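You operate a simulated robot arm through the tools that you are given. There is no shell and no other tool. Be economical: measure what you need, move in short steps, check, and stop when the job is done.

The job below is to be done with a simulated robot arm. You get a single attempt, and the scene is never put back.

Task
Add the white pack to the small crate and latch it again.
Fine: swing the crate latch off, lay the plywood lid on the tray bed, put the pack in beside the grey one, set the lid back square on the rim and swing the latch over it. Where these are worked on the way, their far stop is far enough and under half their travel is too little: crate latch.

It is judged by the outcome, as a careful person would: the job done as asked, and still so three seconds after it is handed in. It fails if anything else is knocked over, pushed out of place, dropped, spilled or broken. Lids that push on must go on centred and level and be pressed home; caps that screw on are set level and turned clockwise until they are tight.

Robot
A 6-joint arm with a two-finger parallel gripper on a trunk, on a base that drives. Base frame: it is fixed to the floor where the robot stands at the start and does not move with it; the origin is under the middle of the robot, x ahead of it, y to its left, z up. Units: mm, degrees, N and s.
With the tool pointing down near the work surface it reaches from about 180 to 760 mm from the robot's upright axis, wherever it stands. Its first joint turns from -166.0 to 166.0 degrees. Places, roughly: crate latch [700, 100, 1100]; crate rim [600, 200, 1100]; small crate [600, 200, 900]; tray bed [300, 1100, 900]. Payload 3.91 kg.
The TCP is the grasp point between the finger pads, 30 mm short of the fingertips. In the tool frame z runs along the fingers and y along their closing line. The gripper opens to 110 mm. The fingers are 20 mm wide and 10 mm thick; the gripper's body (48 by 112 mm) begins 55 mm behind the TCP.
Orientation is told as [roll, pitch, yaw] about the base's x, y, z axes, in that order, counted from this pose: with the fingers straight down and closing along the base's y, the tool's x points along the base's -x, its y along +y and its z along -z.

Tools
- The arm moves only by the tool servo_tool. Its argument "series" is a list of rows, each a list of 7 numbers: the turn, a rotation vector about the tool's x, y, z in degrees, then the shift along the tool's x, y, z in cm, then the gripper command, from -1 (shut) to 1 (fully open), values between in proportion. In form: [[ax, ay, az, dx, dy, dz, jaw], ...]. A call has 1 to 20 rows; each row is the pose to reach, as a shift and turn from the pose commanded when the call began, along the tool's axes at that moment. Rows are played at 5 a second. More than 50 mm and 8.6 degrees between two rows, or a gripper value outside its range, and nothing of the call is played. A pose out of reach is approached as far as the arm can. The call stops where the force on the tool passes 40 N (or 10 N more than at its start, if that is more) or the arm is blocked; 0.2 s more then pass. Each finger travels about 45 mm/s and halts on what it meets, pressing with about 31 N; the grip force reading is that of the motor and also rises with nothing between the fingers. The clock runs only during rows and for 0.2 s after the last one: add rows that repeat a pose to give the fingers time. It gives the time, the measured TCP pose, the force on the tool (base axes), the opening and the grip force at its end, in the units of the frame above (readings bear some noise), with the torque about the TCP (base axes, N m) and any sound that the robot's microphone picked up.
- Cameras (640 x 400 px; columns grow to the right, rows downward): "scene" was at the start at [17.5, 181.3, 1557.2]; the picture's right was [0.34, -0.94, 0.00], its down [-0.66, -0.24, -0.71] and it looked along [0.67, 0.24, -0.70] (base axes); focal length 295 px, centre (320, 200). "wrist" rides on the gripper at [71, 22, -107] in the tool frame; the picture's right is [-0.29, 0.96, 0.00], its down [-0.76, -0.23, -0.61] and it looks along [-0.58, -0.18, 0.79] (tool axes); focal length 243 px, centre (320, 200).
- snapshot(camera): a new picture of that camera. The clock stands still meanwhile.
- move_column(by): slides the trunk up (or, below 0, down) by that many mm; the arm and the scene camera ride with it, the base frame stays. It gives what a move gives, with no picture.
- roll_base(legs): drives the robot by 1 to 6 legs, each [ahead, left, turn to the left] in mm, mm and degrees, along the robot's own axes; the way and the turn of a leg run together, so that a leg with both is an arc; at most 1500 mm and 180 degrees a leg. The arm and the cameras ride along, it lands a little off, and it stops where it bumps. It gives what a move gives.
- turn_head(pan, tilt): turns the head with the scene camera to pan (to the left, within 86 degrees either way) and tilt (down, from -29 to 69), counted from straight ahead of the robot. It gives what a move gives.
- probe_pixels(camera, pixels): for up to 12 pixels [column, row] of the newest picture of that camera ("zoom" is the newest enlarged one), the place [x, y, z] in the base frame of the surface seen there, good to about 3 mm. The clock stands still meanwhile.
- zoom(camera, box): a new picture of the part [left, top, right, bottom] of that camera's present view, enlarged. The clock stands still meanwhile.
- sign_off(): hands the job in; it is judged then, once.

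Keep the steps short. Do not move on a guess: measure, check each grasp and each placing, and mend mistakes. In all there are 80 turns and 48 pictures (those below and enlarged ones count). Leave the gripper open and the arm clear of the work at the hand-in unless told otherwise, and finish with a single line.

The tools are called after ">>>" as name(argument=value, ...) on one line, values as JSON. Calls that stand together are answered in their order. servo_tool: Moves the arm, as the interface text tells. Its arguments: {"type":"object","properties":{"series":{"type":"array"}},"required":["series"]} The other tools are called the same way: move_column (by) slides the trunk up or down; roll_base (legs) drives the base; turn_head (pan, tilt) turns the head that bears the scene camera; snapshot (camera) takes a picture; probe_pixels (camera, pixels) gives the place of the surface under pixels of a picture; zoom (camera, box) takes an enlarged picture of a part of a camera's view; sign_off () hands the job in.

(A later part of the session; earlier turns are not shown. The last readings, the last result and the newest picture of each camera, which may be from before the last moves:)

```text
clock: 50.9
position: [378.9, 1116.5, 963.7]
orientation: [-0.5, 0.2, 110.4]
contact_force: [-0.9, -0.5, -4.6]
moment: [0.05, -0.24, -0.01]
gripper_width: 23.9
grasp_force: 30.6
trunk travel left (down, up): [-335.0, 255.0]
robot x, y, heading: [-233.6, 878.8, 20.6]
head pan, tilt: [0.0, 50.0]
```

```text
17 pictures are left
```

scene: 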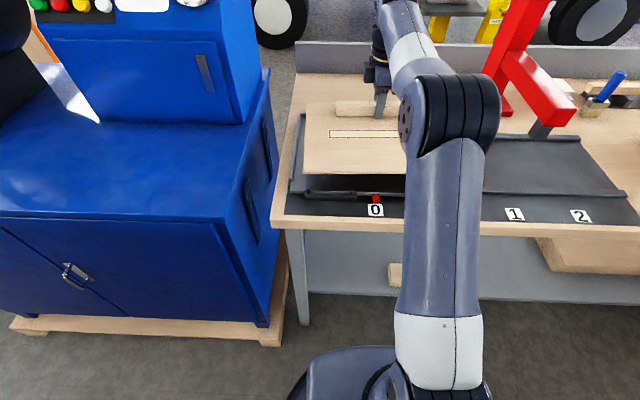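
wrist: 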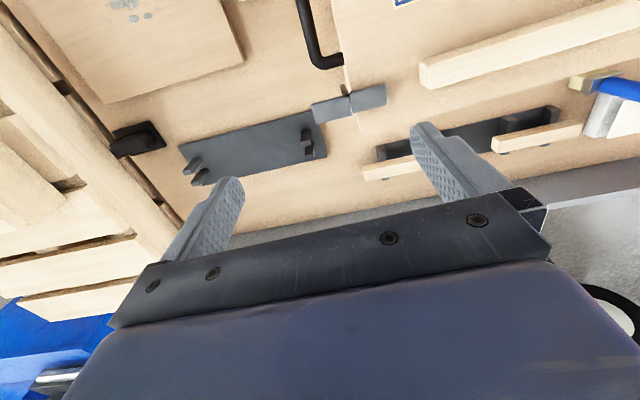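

TCP is at u=−916.6, v=740.6, as wanted. I'll lower the lid gently, with fine steps near contact.

>>> servo_tool(series=[[0, 0, 0, 0, 0, 1, -1], [0, 0, 0, 0, 0, 2, -1], [0, 0, 0, 0, 0, 2.8, -1], [0, 0, 0, 0, 0, 3.2, -1], [0, 0, 0, 0, 0, 3.6, -1], [0, 0, 0, 0, 0, 3.9, -1], [0, 0, 0, 0, 0, 4.2, -1]])

>>> probe_pixels(camera="scene", pixels=[[300, 130], [305, 190]])

```text
clock: 52.5
position: [380.4, 1115.7, 921.4]
orientation: [-0.4, 0.2, 110.2]
contact_force: [1.3, 2.8, 4.2]
moment: [-1.05, 0.87, -0.15]
gripper_width: 23.8
grasp_force: 31.0
trunk travel left (down, up): [-335.0, 255.0]
robot x, y, heading: [-233.5, 878.3, 20.3]
head pan, tilt: [0.0, 50.0]
```

```text
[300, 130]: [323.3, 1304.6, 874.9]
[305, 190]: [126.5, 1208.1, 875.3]
```

There is contact at TCP z 921 (force changed by 8 N). I'll look at how the lid lies.

>>> zoom(camera="scene", box=[270, 80, 430, 220])

>>> probe_pixels(camera="zoom", pixels=[[150, 260], [330, 265], [160, 130], [300, 160], [140, 100], [145, 280], [110, 250], [330, 290]])

```text
2.86 times, centred on (350, 150) of scene
```

zoom: 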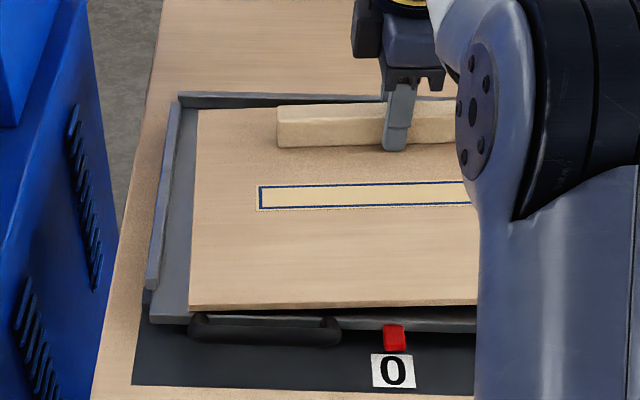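

```text
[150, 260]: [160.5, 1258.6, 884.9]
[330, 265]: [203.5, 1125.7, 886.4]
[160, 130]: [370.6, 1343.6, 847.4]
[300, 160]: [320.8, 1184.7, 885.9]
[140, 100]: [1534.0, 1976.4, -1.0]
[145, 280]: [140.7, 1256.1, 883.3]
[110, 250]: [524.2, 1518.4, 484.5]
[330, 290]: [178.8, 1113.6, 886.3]
```

The lid lies flat on the tray (top z≈886 everywhere), inside the rims. I'll release and lift away.

>>> servo_tool(series=[[0, 0, 0, 0, 0, 0, -0.5], [0, 0, 0, 0, 0, 0, 0], [0, 0, 0, 0, 0, 0, 0], [0, 0, 0, 0, 0, -2, 0], [0, 0, 0, 0, 0, -5, 0], [0, 0, 0, 0, 0, -9, 0], [0, 0, 0, 0, 0, -13, 0], [0, 0, 0, 0, 0, -13, 0]])

>>> zoom(camera="scene", box=[270, 80, 430, 220])

>>> probe_pixels(camera="zoom", pixels=[[280, 112], [280, 122], [280, 140], [440, 105], [380, 108], [200, 112], [192, 300], [470, 298], [440, 118], [350, 112]])

```text
clock: 54.2
position: [375.7, 1115.7, 1049.9]
orientation: [-0.5, 0.2, 110.2]
contact_force: [-0.1, -0.5, -0.1]
moment: [-0.01, -0.04, 0.01]
gripper_width: 55.2
grasp_force: 0.0
out of reach, approached as far as the arm can: row 7, 8
trunk travel left (down, up): [-335.0, 255.0]
robot x, y, heading: [-230.8, 880.6, 20.5]
head pan, tilt: [0.0, 50.0]
```

```text
2.86 times, centred on (350, 150) of scene
```

zoom: 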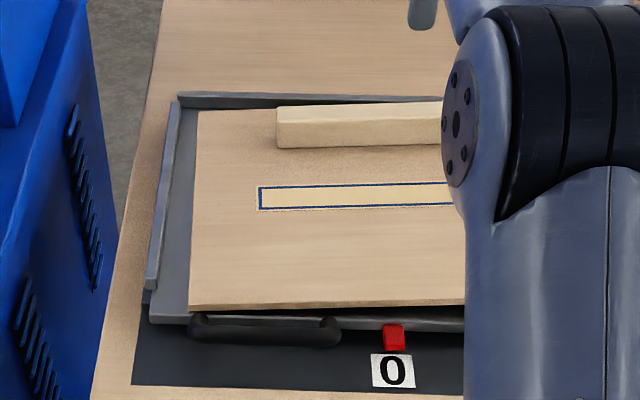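

```text
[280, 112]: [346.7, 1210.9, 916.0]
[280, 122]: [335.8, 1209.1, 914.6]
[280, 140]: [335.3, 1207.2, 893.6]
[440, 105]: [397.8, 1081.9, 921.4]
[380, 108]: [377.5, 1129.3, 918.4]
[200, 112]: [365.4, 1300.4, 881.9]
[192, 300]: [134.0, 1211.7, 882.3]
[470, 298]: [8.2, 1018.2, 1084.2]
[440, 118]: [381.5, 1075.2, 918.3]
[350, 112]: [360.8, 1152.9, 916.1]
```

The lid is resting on the tray. Now for the pack: I'll raise the trunk, back off and drive right to in front of the crate and pack.

>>> move_column(by=190)

>>> roll_base(legs=[[-280, 0, 0], [0, -1055, 0], [260, 0, 0]])

>>> turn_head(pan=0, tilt=44)

>>> snapshot(camera="scene")

```text
clock: 56.3
position: [375.8, 1115.0, 1240.5]
orientation: [-0.7, 0.2, 110.2]
contact_force: [0.8, -0.5, -0.5]
moment: [-0.01, 0.0, -0.01]
gripper_width: 54.9
grasp_force: 0.1
trunk travel left (down, up): [-525.0, 65.0]
robot x, y, heading: [-232.6, 877.4, 20.0]
head pan, tilt: [0.0, 50.0]
```

```text
clock: 64.8
position: [736.2, 112.8, 1238.2]
orientation: [-0.6, 0.2, 110.1]
contact_force: [0.1, -0.8, -1.0]
moment: [0.02, 0.0, -0.02]
gripper_width: 55.1
grasp_force: 0.1
trunk travel left (down, up): [-525.0, 65.0]
robot x, y, heading: [128.5, -119.6, 20.4]
head pan, tilt: [0.0, 50.0]
```

```text
clock: 65.5
position: [736.2, 113.1, 1239.5]
orientation: [-0.7, 0.2, 110.0]
contact_force: [-0.4, -0.2, -0.3]
moment: [0.04, -0.01, -0.02]
gripper_width: 55.0
grasp_force: 0.1
trunk travel left (down, up): [-525.0, 65.0]
robot x, y, heading: [122.9, -122.0, 20.2]
head pan, tilt: [0.0, 44.0]
```

```text
14 pictures are left
```

scene: 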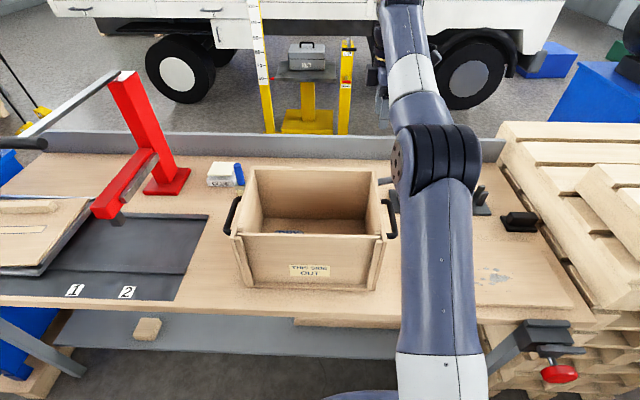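

The crate is open, but the inside near the front wall is hidden from here. I'll bring the wrist camera over the crate to look in.

>>> servo_tool(series=[[0, 0, 0, -4, 1.8, 0, 0], [0, 0, 0, -8, 3.6, 0, 0], [0, 0, 0, -12, 5.4, 0, 0], [0, 0, 0, -16, 7.2, 0, 0], [0, 0, 0, -20, 9, 0, 0], [0, 0, 0, -20, 9, 0, 0]])

>>> snapshot(camera="wrist")

```text
clock: 66.9
position: [584.8, 269.2, 1239.1]
orientation: [-0.8, 0.2, 110.0]
contact_force: [-0.6, 0.1, 0.6]
moment: [-0.01, -0.04, 0.01]
gripper_width: 55.1
grasp_force: 0.1
trunk travel left (down, up): [-525.0, 65.0]
robot x, y, heading: [125.2, -121.4, 19.9]
head pan, tilt: [0.0, 44.0]
```

```text
13 pictures are left
```

wrist: 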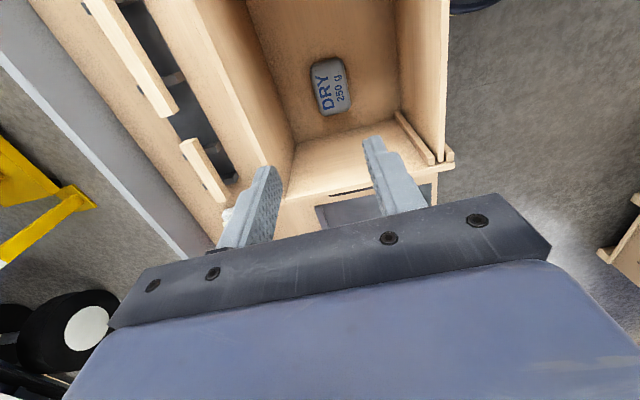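

The grey pack lies in the crate at (330,85). I'll measure it and the interior walls.

>>> probe_pixels(camera="wrist", pixels=[[330, 85], [315, 63], [342, 60], [325, 113], [346, 110], [300, 60], [380, 60], [290, 130], [395, 108], [330, 10], [262, 10], [398, 10]])

>>> zoom(camera="scene", box=[220, 150, 500, 310])

```text
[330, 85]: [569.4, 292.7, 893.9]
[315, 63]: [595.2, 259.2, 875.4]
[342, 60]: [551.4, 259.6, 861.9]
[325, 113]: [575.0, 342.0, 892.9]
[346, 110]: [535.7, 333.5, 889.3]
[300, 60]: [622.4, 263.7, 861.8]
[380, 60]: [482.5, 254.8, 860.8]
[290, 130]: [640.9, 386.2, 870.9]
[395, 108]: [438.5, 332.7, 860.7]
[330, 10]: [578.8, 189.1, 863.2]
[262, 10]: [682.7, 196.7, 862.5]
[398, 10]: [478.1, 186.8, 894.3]
```

```text
2.29 times, centred on (360, 230) of scene
```

zoom: 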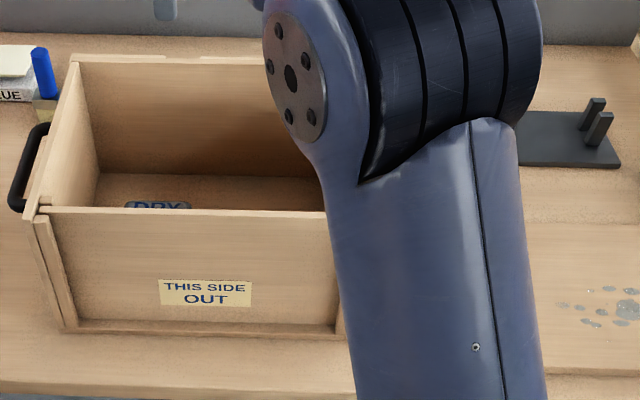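

The crate floor is at z≈862. The grey pack occupies u −122…−38, so the right half is free. I'll go over the white pack, turn back to yaw 20 and open the jaw so I can measure the pack with the wrist camera.

>>> servo_tool(series=[[0, 0, 8, 2.5, 1, 0, 0.5], [0, 0, 16, 5, 2, 0, 0.9], [0, 0, 24, 7.5, 3, 0, 0.9], [0, 0, 32, 10, 4, 0, 0.9], [0, 0, 40, 12.5, 5, 0, 0.9], [0, 0, 48, 15, 6, 0, 0.9], [0, 0, 56, 17.5, 7, 0, 0.9], [0, 0, 64, 20, 8, 0, 0.9], [0, 0, 72, 22.5, 9, 0, 0.9], [0, 0, 80, 25, 10, 0, 0.9], [0, 0, 86, 27.5, 10.8, 0, 0.9], [0, 0, 90, 30, 11.6, 0, 0.9], [0, 0, 90, 32, 12.4, 0, 0.9], [0, 0, 90, 32, 12.4, 3, 0.9], [0, 0, 90, 32, 12.4, 6, 0.9]])

>>> snapshot(camera="wrist")

```text
clock: 70.1
position: [577.9, -72.3, 1176.7]
orientation: [-0.1, -0.6, 20.1]
contact_force: [0.9, -1.3, -0.7]
moment: [-0.01, 0.0, 0.03]
gripper_width: 104.3
grasp_force: 0.0
trunk travel left (down, up): [-525.0, 65.0]
robot x, y, heading: [126.5, -120.6, 20.3]
head pan, tilt: [0.0, 44.0]
```

```text
11 pictures are left
```

wrist: 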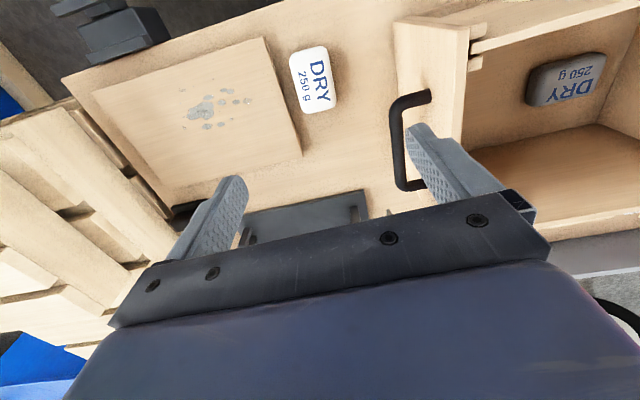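

>>> probe_pixels(camera="wrist", pixels=[[313, 79], [294, 57], [322, 50], [333, 105], [306, 112], [292, 70], [330, 75], [300, 100], [318, 50], [320, 110]])

```text
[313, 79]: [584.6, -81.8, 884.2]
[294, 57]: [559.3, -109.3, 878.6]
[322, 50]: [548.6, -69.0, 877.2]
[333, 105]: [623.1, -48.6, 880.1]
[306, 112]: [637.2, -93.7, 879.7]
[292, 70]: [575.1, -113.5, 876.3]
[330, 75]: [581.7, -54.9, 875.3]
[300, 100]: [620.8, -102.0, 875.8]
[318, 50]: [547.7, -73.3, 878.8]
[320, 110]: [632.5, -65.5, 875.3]
```

The pack centre is at about (592,−80), top z 884, long axis at yaw ≈13°. I'll check the gap to the board on its right before sending the finger in.

>>> probe_pixels(camera="wrist", pixels=[[266, 42], [275, 70], [284, 100], [292, 125], [299, 150], [280, 70], [290, 100], [388, 165], [393, 110], [288, 62], [303, 112]])

```text
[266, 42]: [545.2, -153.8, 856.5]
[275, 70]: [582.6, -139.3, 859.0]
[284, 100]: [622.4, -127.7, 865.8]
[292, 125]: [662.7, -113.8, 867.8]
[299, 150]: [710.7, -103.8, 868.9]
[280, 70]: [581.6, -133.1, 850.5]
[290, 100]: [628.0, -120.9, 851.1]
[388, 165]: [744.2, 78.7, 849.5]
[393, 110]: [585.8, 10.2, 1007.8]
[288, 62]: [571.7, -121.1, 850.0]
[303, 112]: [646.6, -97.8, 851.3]
```

The board edge is 54 mm from the pack centre. With the jaw at 74 mm the finger fits, since it spans 37–47 mm. I'll align (turn 6.8°), descend and close.

>>> servo_tool(series=[[0, 0, 3.4, -0.5, -0.6, 0, 0.35], [0, 0, 6.8, -1.06, -1.21, 0, 0.35], [0, 0, 6.8, -1.06, -1.21, 4.5, 0.35], [0, 0, 6.8, -1.06, -1.21, 9, 0.35], [0, 0, 6.8, -1.06, -1.21, 13.5, 0.35], [0, 0, 6.8, -1.06, -1.21, 18, 0.35], [0, 0, 6.8, -1.06, -1.21, 22, 0.35], [0, 0, 6.8, -1.06, -1.21, 25, 0.35], [0, 0, 6.8, -1.06, -1.21, 27, 0.35], [0, 0, 6.8, -1.06, -1.21, 28.7, 0.35], [0, 0, 6.8, -1.06, -1.21, 28.7, 0.35]])

>>> snapshot(camera="wrist")

```text
clock: 72.5
position: [592.7, -79.5, 889.6]
orientation: [-0.1, -0.8, 13.2]
contact_force: [0.3, -0.3, -0.2]
moment: [0.01, 0.01, -0.01]
gripper_width: 74.2
grasp_force: 0.0
trunk travel left (down, up): [-525.0, 65.0]
robot x, y, heading: [126.5, -123.8, 20.2]
head pan, tilt: [0.0, 44.0]
```

```text
10 pictures are left
```

wrist: 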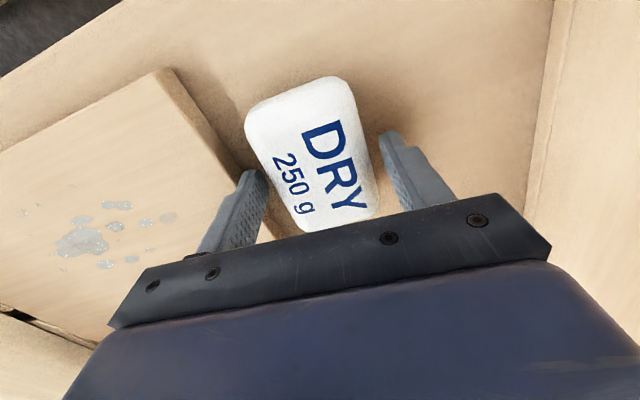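

The fingers straddle the pack cleanly. I'll close and lift 60 mm.

>>> servo_tool(series=[[0, 0, 0, 0, 0, 0, -0.2], [0, 0, 0, 0, 0, 0, -1], [0, 0, 0, 0, 0, 0, -1], [0, 0, 0, 0, 0, 0, -1], [0, 0, 0, 0, 0, 0, -1], [0, 0, 0, 0, 0, -1, -1], [0, 0, 0, 0, 0, -3, -1], [0, 0, 0, 0, 0, -6, -1], [0, 0, 0, 0, 0, -6, -1]])

>>> snapshot(camera="wrist")

```text
clock: 74.5
position: [592.2, -80.3, 949.5]
orientation: [-0.1, -0.6, 13.3]
contact_force: [0.5, 1.1, -2.5]
moment: [-0.04, -0.02, -0.01]
gripper_width: 60.4
grasp_force: 30.9
trunk travel left (down, up): [-525.0, 65.0]
robot x, y, heading: [123.4, -123.5, 19.8]
head pan, tilt: [0.0, 44.0]
```

```text
9 pictures are left
```

wrist: 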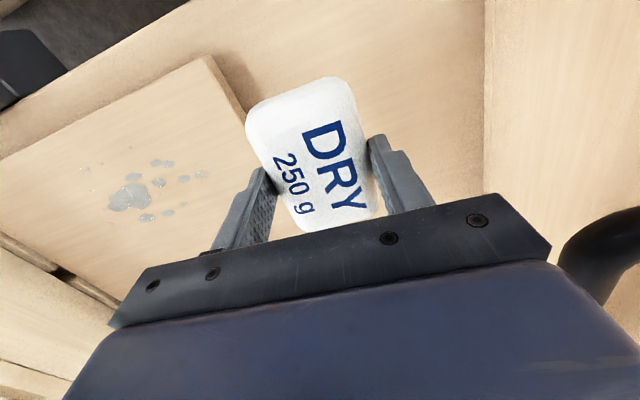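

The pack is held (2.5 N, as a 250 g pack should be). I'll raise it above the rim, move over the free half of the crate at u≈60, v≈622, and square it up.

>>> servo_tool(series=[[0, 0, 0, 0, 0, -4.5, -1], [0, 0, 0, 0, 0, -9, -1], [0, 0, 0, 0, 0, -13.5, -1], [0, 0, 0, 0, 0, -18, -1], [0, 0, 0, 0, 0, -22, -1], [0, 0, 0, -1.1, 3.8, -23, -1], [0, 0, -2, -2.2, 7.6, -23, -1], [0, 0, -4, -3.3, 11.4, -23, -1], [0, 0, -6, -4.4, 15.3, -23, -1], [0, 0, -6.7, -5.5, 19.1, -23, -1], [0, 0, -6.7, -6.65, 22.94, -23, -1], [0, 0, -6.7, -6.65, 22.94, -23, -1]])

>>> snapshot(camera="wrist")

>>> probe_pixels(camera="wrist", pixels=[[100, 60], [200, 60], [400, 40], [500, 60], [560, 100], [520, 30], [560, 40], [450, 140]])

```text
clock: 77.1
position: [602.4, 160.4, 1180.8]
orientation: [-0.2, -0.6, 20.0]
contact_force: [0.3, 0.8, -2.7]
moment: [0.0, 0.01, 0.02]
gripper_width: 60.2
grasp_force: 31.2
trunk travel left (down, up): [-525.0, 65.0]
robot x, y, heading: [125.5, -123.6, 20.1]
head pan, tilt: [0.0, 44.0]
```

```text
8 pictures are left
```

wrist: 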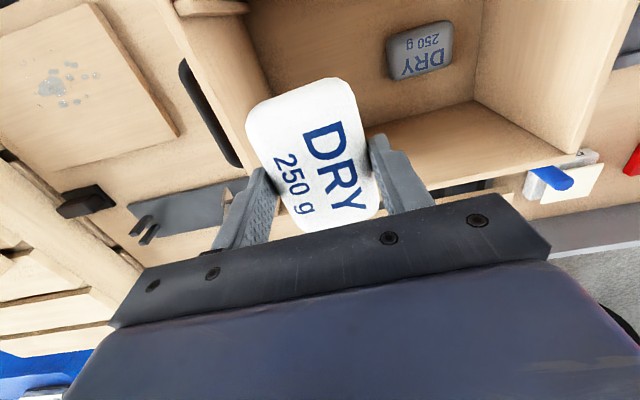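

```text
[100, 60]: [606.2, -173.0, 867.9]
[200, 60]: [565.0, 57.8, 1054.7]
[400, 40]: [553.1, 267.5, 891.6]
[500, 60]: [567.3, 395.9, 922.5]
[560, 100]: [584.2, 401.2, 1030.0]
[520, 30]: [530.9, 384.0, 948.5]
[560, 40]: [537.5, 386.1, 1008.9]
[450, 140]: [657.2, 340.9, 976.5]
```

The pack is over the free half, with walls at u≈−177 and +141 and TCP at u=57. I'll shift 10 mm left for margin and descend in stages, first to 60 mm above the floor position.

>>> servo_tool(series=[[0, 0, 0, 0, 1, 0, -1], [0, 0, 0, 0, 1, 4, -1], [0, 0, 0, 0, 1, 8, -1], [0, 0, 0, 0, 1, 12, -1], [0, 0, 0, 0, 1, 16, -1], [0, 0, 0, 0, 1, 19, -1], [0, 0, 0, 0, 1, 22, -1], [0, 0, 0, 0, 1, 22, -1]])

>>> zoom(camera="scene", box=[220, 110, 460, 300])

```text
clock: 78.9
position: [601.0, 169.2, 959.8]
orientation: [-0.3, -0.6, 20.0]
contact_force: [0.0, -0.2, -2.1]
moment: [-0.01, 0.01, 0.0]
gripper_width: 59.7
grasp_force: 31.0
trunk travel left (down, up): [-525.0, 65.0]
robot x, y, heading: [127.1, -121.9, 20.3]
head pan, tilt: [0.0, 44.0]
```

```text
2.11 times, centred on (340, 205) of scene
```

zoom: 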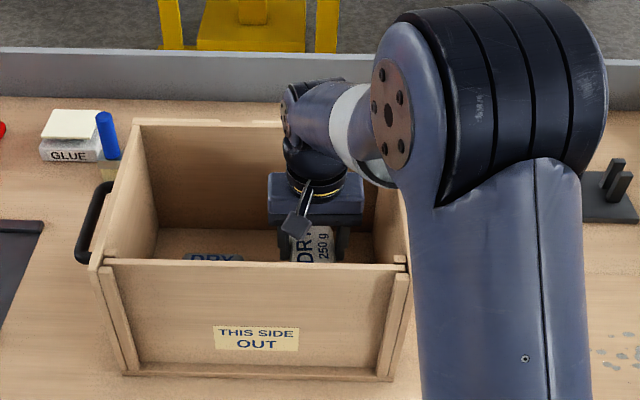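

Before going lower, I'll check how high the forearm is above the rim.

>>> probe_pixels(camera="zoom", pixels=[[300, 110], [330, 140], [350, 160], [365, 175], [380, 182], [385, 150], [395, 195], [315, 185]])

```text
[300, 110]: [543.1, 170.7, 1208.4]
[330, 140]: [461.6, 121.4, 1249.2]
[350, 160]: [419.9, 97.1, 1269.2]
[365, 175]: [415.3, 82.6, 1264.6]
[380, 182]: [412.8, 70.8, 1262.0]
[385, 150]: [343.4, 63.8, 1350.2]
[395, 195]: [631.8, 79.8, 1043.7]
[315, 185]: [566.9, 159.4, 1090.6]
```

The forearm is at 1208 or higher and rises from there, so there's plenty of clearance. I'll lower to the floor in small steps.

>>> servo_tool(series=[[0, 0, 0, 0, 0, 2, -1], [0, 0, 0, 0, 0, 4, -1], [0, 0, 0, 0, 0, 5, -1], [0, 0, 0, 0, 0, 5.4, -1], [0, 0, 0, 0, 0, 5.7, -1], [0, 0, 0, 0, 0, 5.7, -1]])

```text
clock: 80.3
position: [603.4, 168.1, 904.0]
orientation: [-0.2, -0.7, 20.0]
contact_force: [0.2, -0.1, -2.9]
moment: [0.02, 0.02, 0.02]
gripper_width: 60.1
grasp_force: 31.2
trunk travel left (down, up): [-525.0, 65.0]
robot x, y, heading: [125.3, -121.4, 19.9]
head pan, tilt: [0.0, 44.0]
```

No contact yet. I'll go a few millimetres further until the load comes off.

>>> servo_tool(series=[[0, 0, 0, 0, 0, 0.15, -1], [0, 0, 0, 0, 0, 0.3, -1], [0, 0, 0, 0, 0, 0.4, -1]])

```text
clock: 81.1
position: [603.0, 168.4, 901.3]
orientation: [-0.2, -0.8, 20.0]
contact_force: [2.5, -4.7, 13.0]
moment: [-0.09, 0.54, 0.25]
gripper_width: 59.6
grasp_force: 31.1
trunk travel left (down, up): [-525.0, 65.0]
robot x, y, heading: [129.8, -123.0, 20.0]
head pan, tilt: [0.0, 44.0]
```

The pack is on the floor. I'll open modestly, retreat straight up and look in.

>>> servo_tool(series=[[0, 0, 0, 0, 0, -0.2, -0.5], [0, 0, 0, 0, 0, -0.2, 0.4], [0, 0, 0, 0, 0, -0.2, 0.4], [0, 0, 0, 0, 0, -3, 0.4], [0, 0, 0, 0, 0, -7, 0.4], [0, 0, 0, 0, 0, -11.5, 0.4], [0, 0, 0, 0, 0, -16, 0.4], [0, 0, 0, 0, 0, -20.5, 0.4], [0, 0, 0, 0, 0, -25, 0.4], [0, 0, 0, 0, 0, -29.5, 0.4], [0, 0, 0, 0, 0, -33, 0.4]])

>>> snapshot(camera="wrist")

```text
clock: 83.5
position: [597.7, 164.7, 1230.3]
orientation: [-0.2, -0.6, 20.0]
contact_force: [0.8, 0.9, 0.3]
moment: [-0.02, -0.03, 0.0]
gripper_width: 77.0
grasp_force: 0.1
trunk travel left (down, up): [-525.0, 65.0]
robot x, y, heading: [125.9, -124.0, 20.1]
head pan, tilt: [0.0, 44.0]
```

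```text
6 pictures are left
```

wrist: 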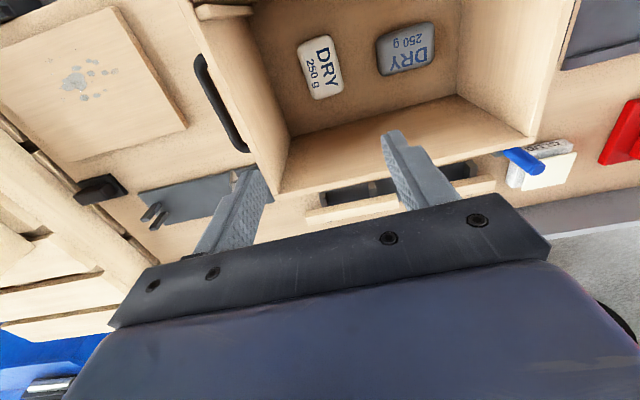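

Both packs lie flat side by side. Only 6 pictures remain, so I'll use this one to measure the crate rim for the lid's target.

>>> probe_pixels(camera="wrist", pixels=[[281, 190], [283, 185], [270, 160], [245, 110], [220, 60], [200, 20], [532, 134], [545, 100], [560, 60], [575, 20], [400, 162], [340, 176]])

```text
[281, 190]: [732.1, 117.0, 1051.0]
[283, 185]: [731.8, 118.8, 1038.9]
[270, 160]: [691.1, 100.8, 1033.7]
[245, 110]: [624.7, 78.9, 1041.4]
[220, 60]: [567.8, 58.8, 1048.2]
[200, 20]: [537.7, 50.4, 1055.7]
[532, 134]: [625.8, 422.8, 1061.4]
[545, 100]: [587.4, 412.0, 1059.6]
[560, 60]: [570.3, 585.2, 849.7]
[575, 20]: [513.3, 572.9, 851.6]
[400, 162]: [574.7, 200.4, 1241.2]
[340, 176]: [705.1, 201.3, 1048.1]
```

The rim is where it was. The lid's old hand pose was about (648.5,250.5,1099.5) at yaw 110.2. I'll turn the gripper to yaw 110, then drive back to the tray.

>>> servo_tool(series=[[0, 0, -8, 0, 0, 0, 0], [0, 0, -16, 0, 0.5, 0, 0], [0, 0, -24, 0, 0, 0, 0], [0, 0, -32, 0, 0, 0, 0], [0, 0, -40, 0, 0, 0, 0], [0, 0, -48, 0, 0, 0, 0], [0, 0, -56, 0, 0, 0, 0], [0, 0, -64, 0, 0, 0, 0], [0, 0, -72, 0, 0, 0, 0], [0, 0, -80, 0, 0, 0, 0], [0, 0, -88, 0, 0, 0, 0], [0, 0, -90.2, 0, 0, 0, 0]])

>>> roll_base(legs=[[-260, 0, 0], [0, 1000, 0]])

```text
clock: 86.1
position: [598.6, 166.3, 1229.7]
orientation: [-0.7, 0.2, 110.3]
contact_force: [0.3, 0.6, 1.5]
moment: [-0.02, -0.02, 0.02]
gripper_width: 54.8
grasp_force: 0.0
trunk travel left (down, up): [-525.0, 65.0]
robot x, y, heading: [127.2, -120.9, 20.0]
head pan, tilt: [0.0, 44.0]
```

```text
clock: 92.9
position: [-32.4, 1051.8, 1231.1]
orientation: [-0.7, 0.2, 112.3]
contact_force: [0.4, 0.0, -0.2]
moment: [0.04, -0.02, 0.01]
gripper_width: 54.7
grasp_force: 0.1
trunk travel left (down, up): [-525.0, 65.0]
robot x, y, heading: [-491.3, 743.2, 22.4]
head pan, tilt: [0.0, 44.0]
```

The heading is 2° over. I'll correct it, shift left 38 and drive forward 285.

>>> roll_base(legs=[[0, 0, -2.1], [0, 38, 0], [285, 0, 0]])

>>> move_column(by=-190)

```text
clock: 95.7
position: [230.7, 1167.1, 1229.7]
orientation: [-0.7, 0.1, 110.3]
contact_force: [0.5, 0.0, -0.7]
moment: [0.02, 0.01, 0.03]
gripper_width: 54.9
grasp_force: 0.1
trunk travel left (down, up): [-525.0, 65.0]
robot x, y, heading: [-242.3, 877.9, 20.0]
head pan, tilt: [0.0, 44.0]
```

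```text
clock: 97.8
position: [229.7, 1166.9, 1039.4]
orientation: [-0.6, 0.2, 110.3]
contact_force: [0.2, 0.0, 0.7]
moment: [0.02, 0.01, 0.01]
gripper_width: 54.8
grasp_force: 0.0
trunk travel left (down, up): [-335.0, 255.0]
robot x, y, heading: [-240.7, 881.4, 20.2]
head pan, tilt: [0.0, 44.0]
```

I'll move over the bar at (380.4,1115.7), lowering to z≈975 so it stays in reach, and check with one picture.

>>> servo_tool(series=[[0, 0, 0, 0, 0, 3, 0], [0, 0, 0, 1, -1.5, 6.4, 0], [0, 0, 0, 3, -4, 6.4, 0], [0, 0, 0, 5, -6.5, 6.4, 0], [0, 0, 0, 7, -9, 6.4, 0], [0, 0, 0, 9, -11.2, 6.4, 0], [0, 0, 0, 10.03, -12.36, 6.4, 0], [0, 0, 0, 10.03, -12.36, 6.4, 0]])

>>> zoom(camera="scene", box=[260, 80, 440, 230])

```text
clock: 99.6
position: [383.4, 1115.9, 976.3]
orientation: [-0.6, 0.1, 110.3]
contact_force: [1.1, -0.1, -0.3]
moment: [-0.01, -0.02, 0.04]
gripper_width: 54.9
grasp_force: 0.0
trunk travel left (down, up): [-335.0, 255.0]
robot x, y, heading: [-242.7, 876.6, 20.2]
head pan, tilt: [0.0, 44.0]
```

```text
2.67 times, centred on (350, 155) of scene
```

zoom: 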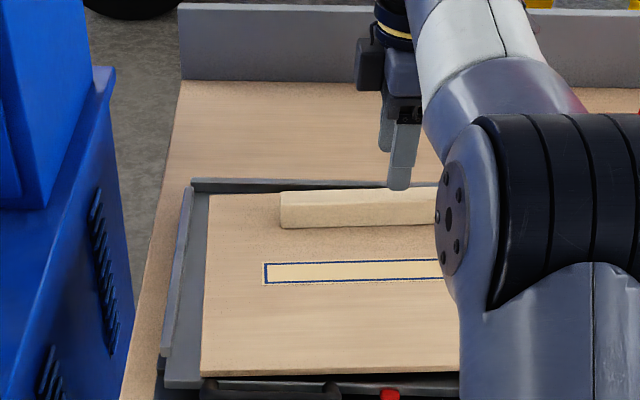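

The fingers are lined up over the bar. I'll descend 57 mm, close with time to settle, lift 20 mm and read the load.

>>> servo_tool(series=[[0, 0, 0, 0, 0.15, 2, 0], [0, 0, 0, 0, 0.15, 4, 0], [0, 0, 0, 0, 0.15, 5.2, 0], [0, 0, 0, 0, 0.15, 5.7, 0], [0, 0, 0, 0, 0.15, 5.7, -0.5], [0, 0, 0, 0, 0.15, 5.7, -1], [0, 0, 0, 0, 0.15, 5.7, -1], [0, 0, 0, 0, 0.15, 5.7, -1], [0, 0, 0, 0, 0.15, 5.7, -1]])

>>> servo_tool(series=[[0, 0, 0, 0, 0, -0.4, -1], [0, 0, 0, 0, 0, -0.8, -1], [0, 0, 0, 0, 0, -1.2, -1], [0, 0, 0, 0, 0, -1.6, -1], [0, 0, 0, 0, 0, -2, -1], [0, 0, 0, 0, 0, -2.5, -1], [0, 0, 0, 0, 0, -2.5, -1]])

>>> probe_pixels(camera="scene", pixels=[[320, 150]])

```text
clock: 101.6
position: [380.6, 1116.2, 921.3]
orientation: [-0.7, 0.2, 110.3]
contact_force: [0.8, 0.6, 4.6]
moment: [-0.86, 0.52, -0.07]
gripper_width: 24.0
grasp_force: 31.8
trunk travel left (down, up): [-335.0, 255.0]
robot x, y, heading: [-238.3, 876.1, 20.3]
head pan, tilt: [0.0, 44.0]
```

```text
clock: 103.2
position: [381.0, 1116.3, 944.3]
orientation: [-0.5, 0.2, 110.3]
contact_force: [0.7, 0.9, -3.8]
moment: [0.08, -0.23, -0.01]
gripper_width: 23.6
grasp_force: 30.6
trunk travel left (down, up): [-335.0, 255.0]
robot x, y, heading: [-244.3, 876.3, 20.2]
head pan, tilt: [0.0, 44.0]
```

```text
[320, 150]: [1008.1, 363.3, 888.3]
```

The load matches before (3.8 N). I'll raise the trunk 215, back off and drive right to the crate.

>>> move_column(by=215)

>>> roll_base(legs=[[-300, 0, 0], [0, -904, 0]])

```text
clock: 105.5
position: [381.0, 1115.9, 1159.8]
orientation: [-0.6, 0.2, 110.3]
contact_force: [-0.1, 0.8, -4.0]
moment: [0.1, -0.23, -0.01]
gripper_width: 23.9
grasp_force: 30.8
trunk travel left (down, up): [-550.0, 40.0]
robot x, y, heading: [-237.3, 881.2, 20.3]
head pan, tilt: [0.0, 44.0]
```

```text
clock: 111.9
position: [420.2, 153.8, 1159.4]
orientation: [-0.6, 0.2, 110.6]
contact_force: [0.0, -0.7, -3.7]
moment: [0.07, -0.23, 0.02]
gripper_width: 23.8
grasp_force: 31.0
trunk travel left (down, up): [-550.0, 40.0]
robot x, y, heading: [-203.1, -86.8, 20.7]
head pan, tilt: [0.0, 44.0]
```

TCP is at u≈1, v≈447. I'll go forward 235, left 15, with a −0.4° trim.

>>> roll_base(legs=[[0, 15, -0.4], [235, 0, 0]])

```text
clock: 114.1
position: [644.5, 249.4, 1159.4]
orientation: [-0.6, 0.2, 110.4]
contact_force: [-0.7, -0.6, -4.1]
moment: [0.07, -0.27, 0.0]
gripper_width: 23.8
grasp_force: 31.5
trunk travel left (down, up): [-550.0, 40.0]
robot x, y, heading: [21.6, 10.3, 20.5]
head pan, tilt: [0.0, 44.0]
```

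Nearly on target. I'll trim by 4 mm, lower the trunk 40 and look at the alignment.

>>> servo_tool(series=[[0, 0, 0.2, 0.04, -0.41, 0, -1], [0, 0, 0.2, 0.04, -0.41, 0, -1]])

>>> move_column(by=-40)

>>> zoom(camera="scene", box=[240, 120, 480, 290])

```text
clock: 114.7
position: [649.0, 251.0, 1159.2]
orientation: [-0.6, 0.2, 110.1]
contact_force: [0.5, 0.3, -4.4]
moment: [0.11, -0.22, -0.05]
gripper_width: 23.7
grasp_force: 30.6
trunk travel left (down, up): [-550.0, 40.0]
robot x, y, heading: [24.1, 14.5, 20.3]
head pan, tilt: [0.0, 44.0]
```

```text
clock: 115.5
position: [647.4, 252.1, 1119.4]
orientation: [-0.6, 0.2, 110.2]
contact_force: [-0.2, -0.5, -4.5]
moment: [0.09, -0.28, -0.01]
gripper_width: 23.9
grasp_force: 31.4
trunk travel left (down, up): [-510.0, 80.0]
robot x, y, heading: [19.7, 7.9, 20.1]
head pan, tilt: [0.0, 44.0]
```

```text
2.35 times, centred on (360, 205) of scene
```

zoom: 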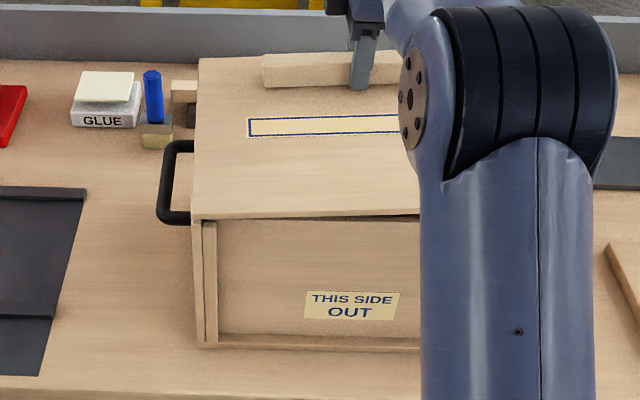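

The front gap looks larger on the right. I'll probe the lid's level and position.

>>> probe_pixels(camera="zoom", pixels=[[198, 213], [300, 210], [412, 207], [203, 63], [250, 60], [230, 150], [400, 155], [270, 66], [340, 64], [207, 222], [410, 222]])

```text
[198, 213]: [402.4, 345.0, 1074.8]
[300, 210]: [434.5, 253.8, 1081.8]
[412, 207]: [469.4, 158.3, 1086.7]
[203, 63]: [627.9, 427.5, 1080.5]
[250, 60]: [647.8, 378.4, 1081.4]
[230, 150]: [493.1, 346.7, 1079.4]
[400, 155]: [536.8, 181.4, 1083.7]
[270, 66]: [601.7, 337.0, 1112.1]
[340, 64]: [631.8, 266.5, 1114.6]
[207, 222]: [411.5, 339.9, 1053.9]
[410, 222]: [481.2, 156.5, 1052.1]
```

The lid is down about 2–3° on its left; its position agrees with the original to about 2 mm. I'll level it with a 2.3° tool tilt and lower it slowly onto the rim.

>>> servo_tool(series=[[0, -1.2, 0, 0.05, -0.05, 0, -1], [0, -2.3, 0, 0.1, -0.1, 0, -1], [0, -2.3, 0, 0.1, -0.1, 0.7, -1], [0, -2.3, 0, 0.1, -0.1, 1.2, -1], [0, -2.3, 0, 0.1, -0.1, 1.5, -1], [0, -2.3, 0, 0.1, -0.1, 1.7, -1], [0, -2.3, 0, 0.1, -0.1, 1.85, -1], [0, -2.3, 0, 0.1, -0.1, 2.0, -1]])

>>> zoom(camera="scene", box=[240, 120, 480, 290])

>>> probe_pixels(camera="zoom", pixels=[[198, 215], [300, 213], [410, 212], [203, 68], [250, 66], [230, 150], [395, 160], [270, 76], [340, 74], [270, 90], [340, 85]])

```text
clock: 117.3
position: [648.9, 250.5, 1100.2]
orientation: [-0.6, -2.1, 110.2]
contact_force: [2.6, 1.8, 3.3]
moment: [-0.22, 1.05, -0.16]
gripper_width: 23.8
grasp_force: 31.4
trunk travel left (down, up): [-510.0, 80.0]
robot x, y, heading: [21.1, 9.2, 20.6]
head pan, tilt: [0.0, 44.0]
```

```text
2.35 times, centred on (360, 205) of scene
```

zoom: 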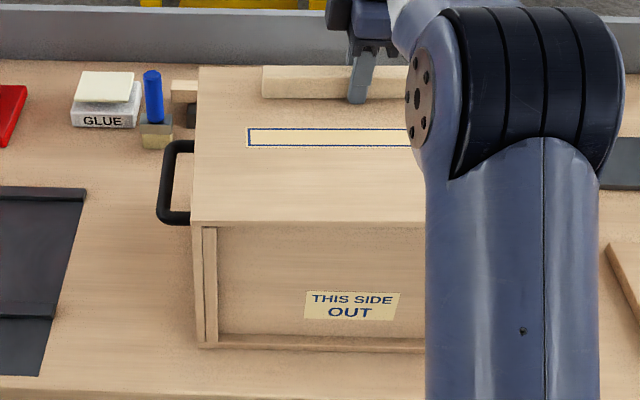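

```text
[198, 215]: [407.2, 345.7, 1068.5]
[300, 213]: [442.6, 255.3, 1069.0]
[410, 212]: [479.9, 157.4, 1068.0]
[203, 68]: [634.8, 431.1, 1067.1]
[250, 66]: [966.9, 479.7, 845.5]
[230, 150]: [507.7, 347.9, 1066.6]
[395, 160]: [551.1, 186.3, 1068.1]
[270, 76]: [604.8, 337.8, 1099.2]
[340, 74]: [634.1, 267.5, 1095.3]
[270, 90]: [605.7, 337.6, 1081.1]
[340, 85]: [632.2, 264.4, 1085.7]
```

The lid is seated: all probes read 1067–1069 and the corners match the original. I'll release it, lift straight up and move the base back to the latch stance.

>>> servo_tool(series=[[0, 0, 0, 0, 0, 0, -0.5], [0, 0, 0, 0, 0, 0, 0], [0, 0, 0, 0, 0, 0, 0], [0, 0, 0, 0, 0, -2, 0], [0, 0, 0, 0, 0, -4, 0], [0, 2.2, 0, 0, 0, -7, 0], [0, 2.2, 0, 0, 3, -9, 0], [0, 2.2, 0, 0, 5, -9, 0]])

>>> roll_base(legs=[[0, -150, 0], [35, 0, 0]])

>>> snapshot(camera="scene")

>>> probe_pixels(camera="scene", pixels=[[394, 174], [396, 172], [398, 170], [400, 168], [400, 180], [402, 185], [399, 176], [404, 178]])

```text
clock: 119.1
position: [602.9, 228.6, 1191.3]
orientation: [-0.7, 0.0, 110.2]
contact_force: [0.3, -0.7, 0.1]
moment: [-0.01, 0.02, 0.0]
gripper_width: 55.0
grasp_force: 0.0
trunk travel left (down, up): [-510.0, 80.0]
robot x, y, heading: [25.6, 10.0, 20.7]
head pan, tilt: [0.0, 44.0]
```

```text
clock: 121.0
position: [689.1, 97.8, 1189.6]
orientation: [-0.6, 0.1, 110.1]
contact_force: [-0.4, 0.7, -0.2]
moment: [0.01, 0.03, 0.0]
gripper_width: 55.0
grasp_force: 0.1
trunk travel left (down, up): [-510.0, 80.0]
robot x, y, heading: [106.1, -122.7, 20.6]
head pan, tilt: [0.0, 44.0]
```

```text
2 pictures are left
```

scene: 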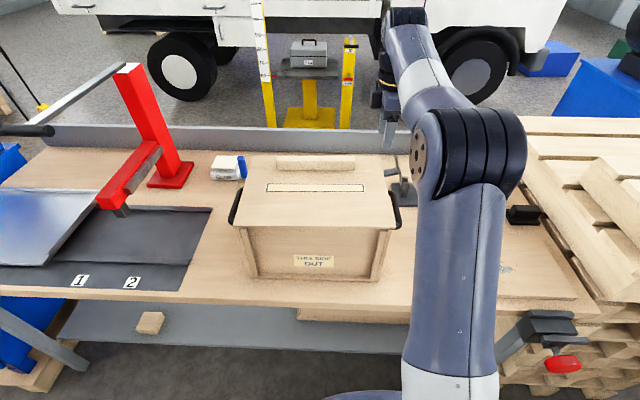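

```text
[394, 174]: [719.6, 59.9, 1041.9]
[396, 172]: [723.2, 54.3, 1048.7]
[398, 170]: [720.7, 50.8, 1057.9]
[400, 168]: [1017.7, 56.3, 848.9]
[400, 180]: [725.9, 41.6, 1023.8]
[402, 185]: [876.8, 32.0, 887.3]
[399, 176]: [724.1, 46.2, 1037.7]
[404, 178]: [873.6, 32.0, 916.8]
```

The latch is still where I left it (post at z≈1042, blade up, tab hanging at u≈210). I'll go back to the pose I backed out to earlier and tilt the tool 40° in line with it.

>>> servo_tool(series=[[0, 0, 0, 4, -0.6, 0, 0], [0, 0, 0, 8, -1.2, 0, 0], [0, 0, 0, 12, -1.8, 0, 0], [0, 0, 0, 16, -2.4, 0, 0], [0, 0, 0, 19.2, -2.7, 2, 0], [0, -8, 0, 19.2, -2.7, 3.1, 0], [0, -16, 0, 19.2, -2.7, 3.1, 0], [0, -24, 0, 19.2, -2.7, 3.1, 0], [0, -32, 0, 19.2, -2.7, 3.1, 0], [0, -40, 0, 19.2, -2.7, 3.1, 0], [0, -40, 0, 19.2, -2.7, 3.1, 0]])

```text
clock: 123.3
position: [794.1, -35.7, 1117.3]
orientation: [-3.5, -39.4, 110.8]
contact_force: [-0.6, -0.5, 0.0]
moment: [0.01, 0.02, 0.01]
gripper_width: 55.1
grasp_force: 0.1
out of reach, approached as far as the arm can: row 8, 9, 10, 11
trunk travel left (down, up): [-510.0, 80.0]
robot x, y, heading: [108.2, -121.1, 20.6]
head pan, tilt: [0.0, 44.0]
```

It was slightly out of reach there. I'll advance along the fingers to 12 cm short of the tab and read the pose.

>>> servo_tool(series=[[0, 0, 0, 0, 0, 3, 0], [0, 0, 0, 0, 0, 6, 0], [0, 0, 0, 0, 0, 8, 0], [0, 0, 0, 0, 0, 8, 0]])

```text
clock: 124.3
position: [776.0, 8.2, 1054.2]
orientation: [-0.9, -39.9, 110.7]
contact_force: [0.3, -0.8, 0.0]
moment: [-0.04, 0.01, -0.01]
gripper_width: 54.9
grasp_force: 0.1
trunk travel left (down, up): [-510.0, 80.0]
robot x, y, heading: [106.3, -118.6, 20.4]
head pan, tilt: [0.0, 44.0]
```

I can work from this pose (u=260, v=731). I'll align sideways, advance 68 mm along the fingers onto the tab and close.

>>> servo_tool(series=[[0, 0, 0, -0.3, 1, 0, 0], [0, 0, 0, -0.68, 2.07, 0, 0], [0, 0, 0, -0.68, 2.07, 2, 0], [0, 0, 0, -0.68, 2.07, 4, 0], [0, 0, 0, -0.68, 2.07, 5.5, 0], [0, 0, 0, -0.68, 2.07, 6.8, 0], [0, 0, 0, -0.68, 2.07, 6.8, -0.5], [0, 0, 0, -0.68, 2.07, 6.8, -0.9], [0, 0, 0, -0.68, 2.07, 6.8, -0.9], [0, 0, 0, -0.68, 2.07, 6.8, -0.9]])

```text
clock: 126.5
position: [741.0, 44.5, 1006.7]
orientation: [-0.9, -39.9, 110.8]
contact_force: [-5.7, -3.9, -0.9]
moment: [-0.09, 0.13, -0.09]
gripper_width: 23.6
grasp_force: 30.6
trunk travel left (down, up): [-510.0, 80.0]
robot x, y, heading: [107.1, -123.0, 20.5]
head pan, tilt: [0.0, 44.0]
```

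The tab is held (23.6 mm). I'll swing it back along the arc, bringing the tool upright as it goes (40°).

>>> servo_tool(series=[[0, 4, 0, -0.1, 0.1, -0.385, -0.9], [0, 8, 0, -0.23, 0.15, -0.77, -0.9], [0, 12, 0, -0.38, 0.15, -1.14, -0.9], [0, 16, 0, -0.56, 0.15, -1.5, -0.9], [0, 20, 0, -0.765, 0.15, -1.835, -0.9], [0, 24, 0, -0.99, 0.15, -2.17, -0.9], [0, 28, 0, -1.24, 0.15, -2.48, -0.9], [0, 32, 0, -1.51, 0.15, -2.775, -0.9], [0, 36, 0, -1.81, 0.15, -3.05, -0.9], [0, 40, 0, -2.11, 0.15, -3.3, -0.9], [0, 40, 0, -2.11, 0.15, -3.3, -0.9]])

```text
clock: 128.9
position: [741.7, 42.3, 1045.8]
orientation: [-0.5, 0.1, 110.2]
contact_force: [4.0, -3.9, 0.4]
moment: [-0.66, 0.06, -0.21]
gripper_width: 23.4
grasp_force: 30.9
trunk travel left (down, up): [-510.0, 80.0]
robot x, y, heading: [105.8, -121.1, 20.3]
head pan, tilt: [0.0, 44.0]
```

θ is about 52° now. With the tool upright I'll continue the arc to the closed position.

>>> servo_tool(series=[[0, 0, 0, -0.12, 0, -0.28, -0.9], [0, 0, 0, -0.25, 0, -0.57, -0.9], [0, 0, 0, -0.39, 0, -0.92, -0.9], [0, 0, 0, -0.55, 0, -1.26, -0.9], [0, 0, 0, -0.74, 0, -1.58, -0.9], [0, 0, 0, -0.95, 0, -1.89, -0.9], [0, 0, 0, -1.2, 0, -2.17, -0.9], [0, 0, 0, -1.47, 0, -2.44, -0.9], [0, 0, 0, -1.76, 0, -2.68, -0.9], [0, 0, 0, -2.06, 0, -2.9, -0.9], [0, 0, 0, -2.33, 0, -3.09, -0.9], [0, 0, 0, -2.59, 0, -3.26, -0.9], [0, 0, 0, -2.86, 0, -3.41, -0.9], [0, 0, 0, -3.12, 0, -3.54, -0.9], [0, 0, 0, -3.12, 0, -3.54, -0.9]])

>>> zoom(camera="scene", box=[230, 130, 430, 290])

>>> probe_pixels(camera="zoom", pixels=[[55, 248], [480, 248], [370, 100], [80, 80], [440, 110], [460, 110], [475, 115], [490, 115], [450, 118]])

```text
clock: 132.2
position: [730.7, 69.9, 1081.2]
orientation: [-0.6, 0.1, 110.1]
contact_force: [5.7, -4.4, -8.7]
moment: [-0.59, 0.06, -0.22]
gripper_width: 23.1
grasp_force: 31.1
trunk travel left (down, up): [-510.0, 80.0]
robot x, y, heading: [105.6, -122.6, 20.2]
head pan, tilt: [0.0, 44.0]
```

```text
2.50 times, centred on (330, 210) of scene
```

zoom: 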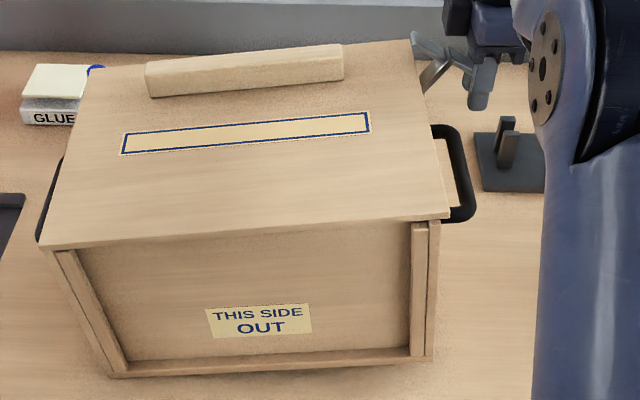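

```text
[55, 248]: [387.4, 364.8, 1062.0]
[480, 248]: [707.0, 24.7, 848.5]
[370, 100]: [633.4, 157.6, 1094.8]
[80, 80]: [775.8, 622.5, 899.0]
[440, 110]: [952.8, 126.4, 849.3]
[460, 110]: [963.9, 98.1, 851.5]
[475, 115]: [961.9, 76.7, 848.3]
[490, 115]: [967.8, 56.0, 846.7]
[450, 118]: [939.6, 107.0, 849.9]
```

The crate has been disturbed: it looks tilted or turned, and the latch is only partly closed. I'll measure exactly what happened before moving again.

>>> probe_pixels(camera="zoom", pixels=[[48, 244], [444, 213], [410, 44], [95, 72], [120, 372], [425, 357], [150, 80], [335, 60], [418, 42], [440, 58], [432, 75], [470, 65]])

```text
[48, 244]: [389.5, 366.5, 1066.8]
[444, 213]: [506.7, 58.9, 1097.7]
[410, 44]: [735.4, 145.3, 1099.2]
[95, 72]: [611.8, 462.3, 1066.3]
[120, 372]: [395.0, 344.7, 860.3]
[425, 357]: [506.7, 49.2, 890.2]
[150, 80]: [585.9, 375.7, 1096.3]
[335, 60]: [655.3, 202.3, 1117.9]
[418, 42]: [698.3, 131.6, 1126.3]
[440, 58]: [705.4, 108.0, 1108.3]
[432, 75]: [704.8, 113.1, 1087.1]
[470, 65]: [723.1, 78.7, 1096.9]
```

The right end of the crate is tipped up about 30 mm and its base has slid about 14 mm left. The latch is stuck at θ≈41° because the upright grip resisted its turning. I'll lower the crate back down the same way, release, and re-grip with the tool leaning right. Then the tool's own turn will drive the latch.

>>> servo_tool(series=[[0, -1, 0, 0.4, 0, 0.6, -0.9], [0, -2, 0, 0.8, 0, 1.3, -0.9], [0, -3, 0, 1.2, 0, 2.0, -0.9], [0, -4, 0, 1.5, 0, 2.6, -0.9], [0, -5, 0, 1.8, 0, 3.2, -0.9], [0, -5.4, 0, 2.0, 0, 3.6, -0.9], [0, -5.4, 0, 2.0, 0, 3.75, -0.9], [0, -5.4, 0, 2.0, 0, 3.75, -0.9]])

>>> probe_pixels(camera="scene", pixels=[[320, 200]])

```text
clock: 133.9
position: [739.3, 52.3, 1045.7]
orientation: [-0.5, -5.2, 110.3]
contact_force: [-2.0, 0.3, -14.0]
moment: [-0.83, -0.07, -0.11]
gripper_width: 23.1
grasp_force: 30.9
trunk travel left (down, up): [-510.0, 80.0]
robot x, y, heading: [108.4, -121.9, 20.2]
head pan, tilt: [0.0, 44.0]
```

```text
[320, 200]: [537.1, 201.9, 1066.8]
```

The hand still carries 14 N, so the crate isn't fully down. I'll continue down another 12 mm along the same arc.

>>> servo_tool(series=[[0, -0.4, 0, 0.1, 0, 0.3, -0.9], [0, -0.8, 0, 0.25, 0, 0.6, -0.9], [0, -1.2, 0, 0.4, 0, 0.9, -0.9], [0, -1.6, 0, 0.5, 0, 1.2, -0.9], [0, -1.6, 0, 0.5, 0, 1.2, -0.9]])

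```text
clock: 135.2
position: [738.0, 50.3, 1032.2]
orientation: [-0.8, -6.9, 110.4]
contact_force: [4.7, 8.8, 12.4]
moment: [0.51, 0.54, -0.15]
gripper_width: 23.5
grasp_force: 31.6
trunk travel left (down, up): [-510.0, 80.0]
robot x, y, heading: [106.9, -119.8, 20.5]
head pan, tilt: [0.0, 44.0]
```

The crate is down (the force reversed to +12 N). The latch is at θ≈65° on the flat crate. Now I'll open a little, lean the tool right to about −40°, and re-grip the tab.

>>> servo_tool(series=[[0, 0, 0, 0, 0, -0.1, -0.5], [0, 0, 0, 0, 0, -0.2, -0.25], [0, 0, 0, 0, 0, -0.2, -0.25], [0, -8, 0, 0, 0, -0.2, -0.25], [0, -16, 0, 0, 0, -0.2, -0.25], [0, -24, 0, 0, 0, -0.2, -0.25], [0, -32, 0, 0, 0, -0.2, -0.25], [0, -33, 0, 0, 0, -0.2, -0.25], [0, -33, 0, 0, 0, -0.2, -0.6], [0, -33, 0, 0, 0, -0.2, -1], [0, -33, 0, 0, 0, -0.2, -1], [0, -33, 0, 0, 0, -0.2, -1]])

```text
clock: 137.8
position: [740.0, 47.6, 1033.3]
orientation: [-0.9, -39.8, 110.7]
contact_force: [8.3, 1.6, 3.3]
moment: [0.13, 0.31, -0.01]
gripper_width: 23.5
grasp_force: 30.8
trunk travel left (down, up): [-510.0, 80.0]
robot x, y, heading: [108.4, -119.0, 20.4]
head pan, tilt: [0.0, 44.0]
```

Gripped again, leaning −40°, with little force. I'll swing the first 36° with the tool turning slightly ahead of the latch.

>>> servo_tool(series=[[0, 6, 0, -0.26, 0, -0.29, -1], [0, 11, 0, -0.53, 0, -0.57, -1], [0, 15.5, 0, -0.83, 0, -0.83, -1], [0, 20, 0, -1.14, 0, -1.07, -1], [0, 24, 0, -1.47, 0, -1.27, -1], [0, 28, 0, -1.82, 0, -1.47, -1], [0, 32, 0, -2.17, 0, -1.63, -1], [0, 36, 0, -2.53, 0, -1.77, -1], [0, 40, 0, -2.9, 0, -1.89, -1]])

```text
clock: 139.8
position: [734.4, 55.4, 1066.1]
orientation: [-0.6, 0.2, 110.2]
contact_force: [10.6, -9.4, 10.8]
moment: [0.21, 0.24, -0.18]
gripper_width: 23.5
grasp_force: 30.9
trunk travel left (down, up): [-510.0, 80.0]
robot x, y, heading: [107.9, -116.4, 20.3]
head pan, tilt: [0.0, 44.0]
```

The force is down and inward with no lift, so the latch follows. I'll continue the remaining ~32°, slightly wider on the arc, with the tool turning along.

>>> servo_tool(series=[[0, 4, 0, -0.14, 0, -0.35, -1], [0, 8, 0, -0.39, 0, -0.64, -1], [0, 12, 0, -0.66, 0, -0.91, -1], [0, 16, 0, -0.95, 0, -1.16, -1], [0, 20, 0, -1.26, 0, -1.4, -1], [0, 24, 0, -1.58, 0, -1.6, -1], [0, 28, 0, -1.91, 0, -1.79, -1], [0, 31, 0, -2.17, 0, -1.91, -1]])

```text
clock: 141.6
position: [728.9, 77.7, 1085.3]
orientation: [-0.6, 31.1, 109.8]
contact_force: [5.1, -5.9, -4.5]
moment: [0.71, 0.4, 0.12]
gripper_width: 23.5
grasp_force: 31.0
trunk travel left (down, up): [-510.0, 80.0]
robot x, y, heading: [104.7, -119.0, 20.2]
head pan, tilt: [0.0, 44.0]
```

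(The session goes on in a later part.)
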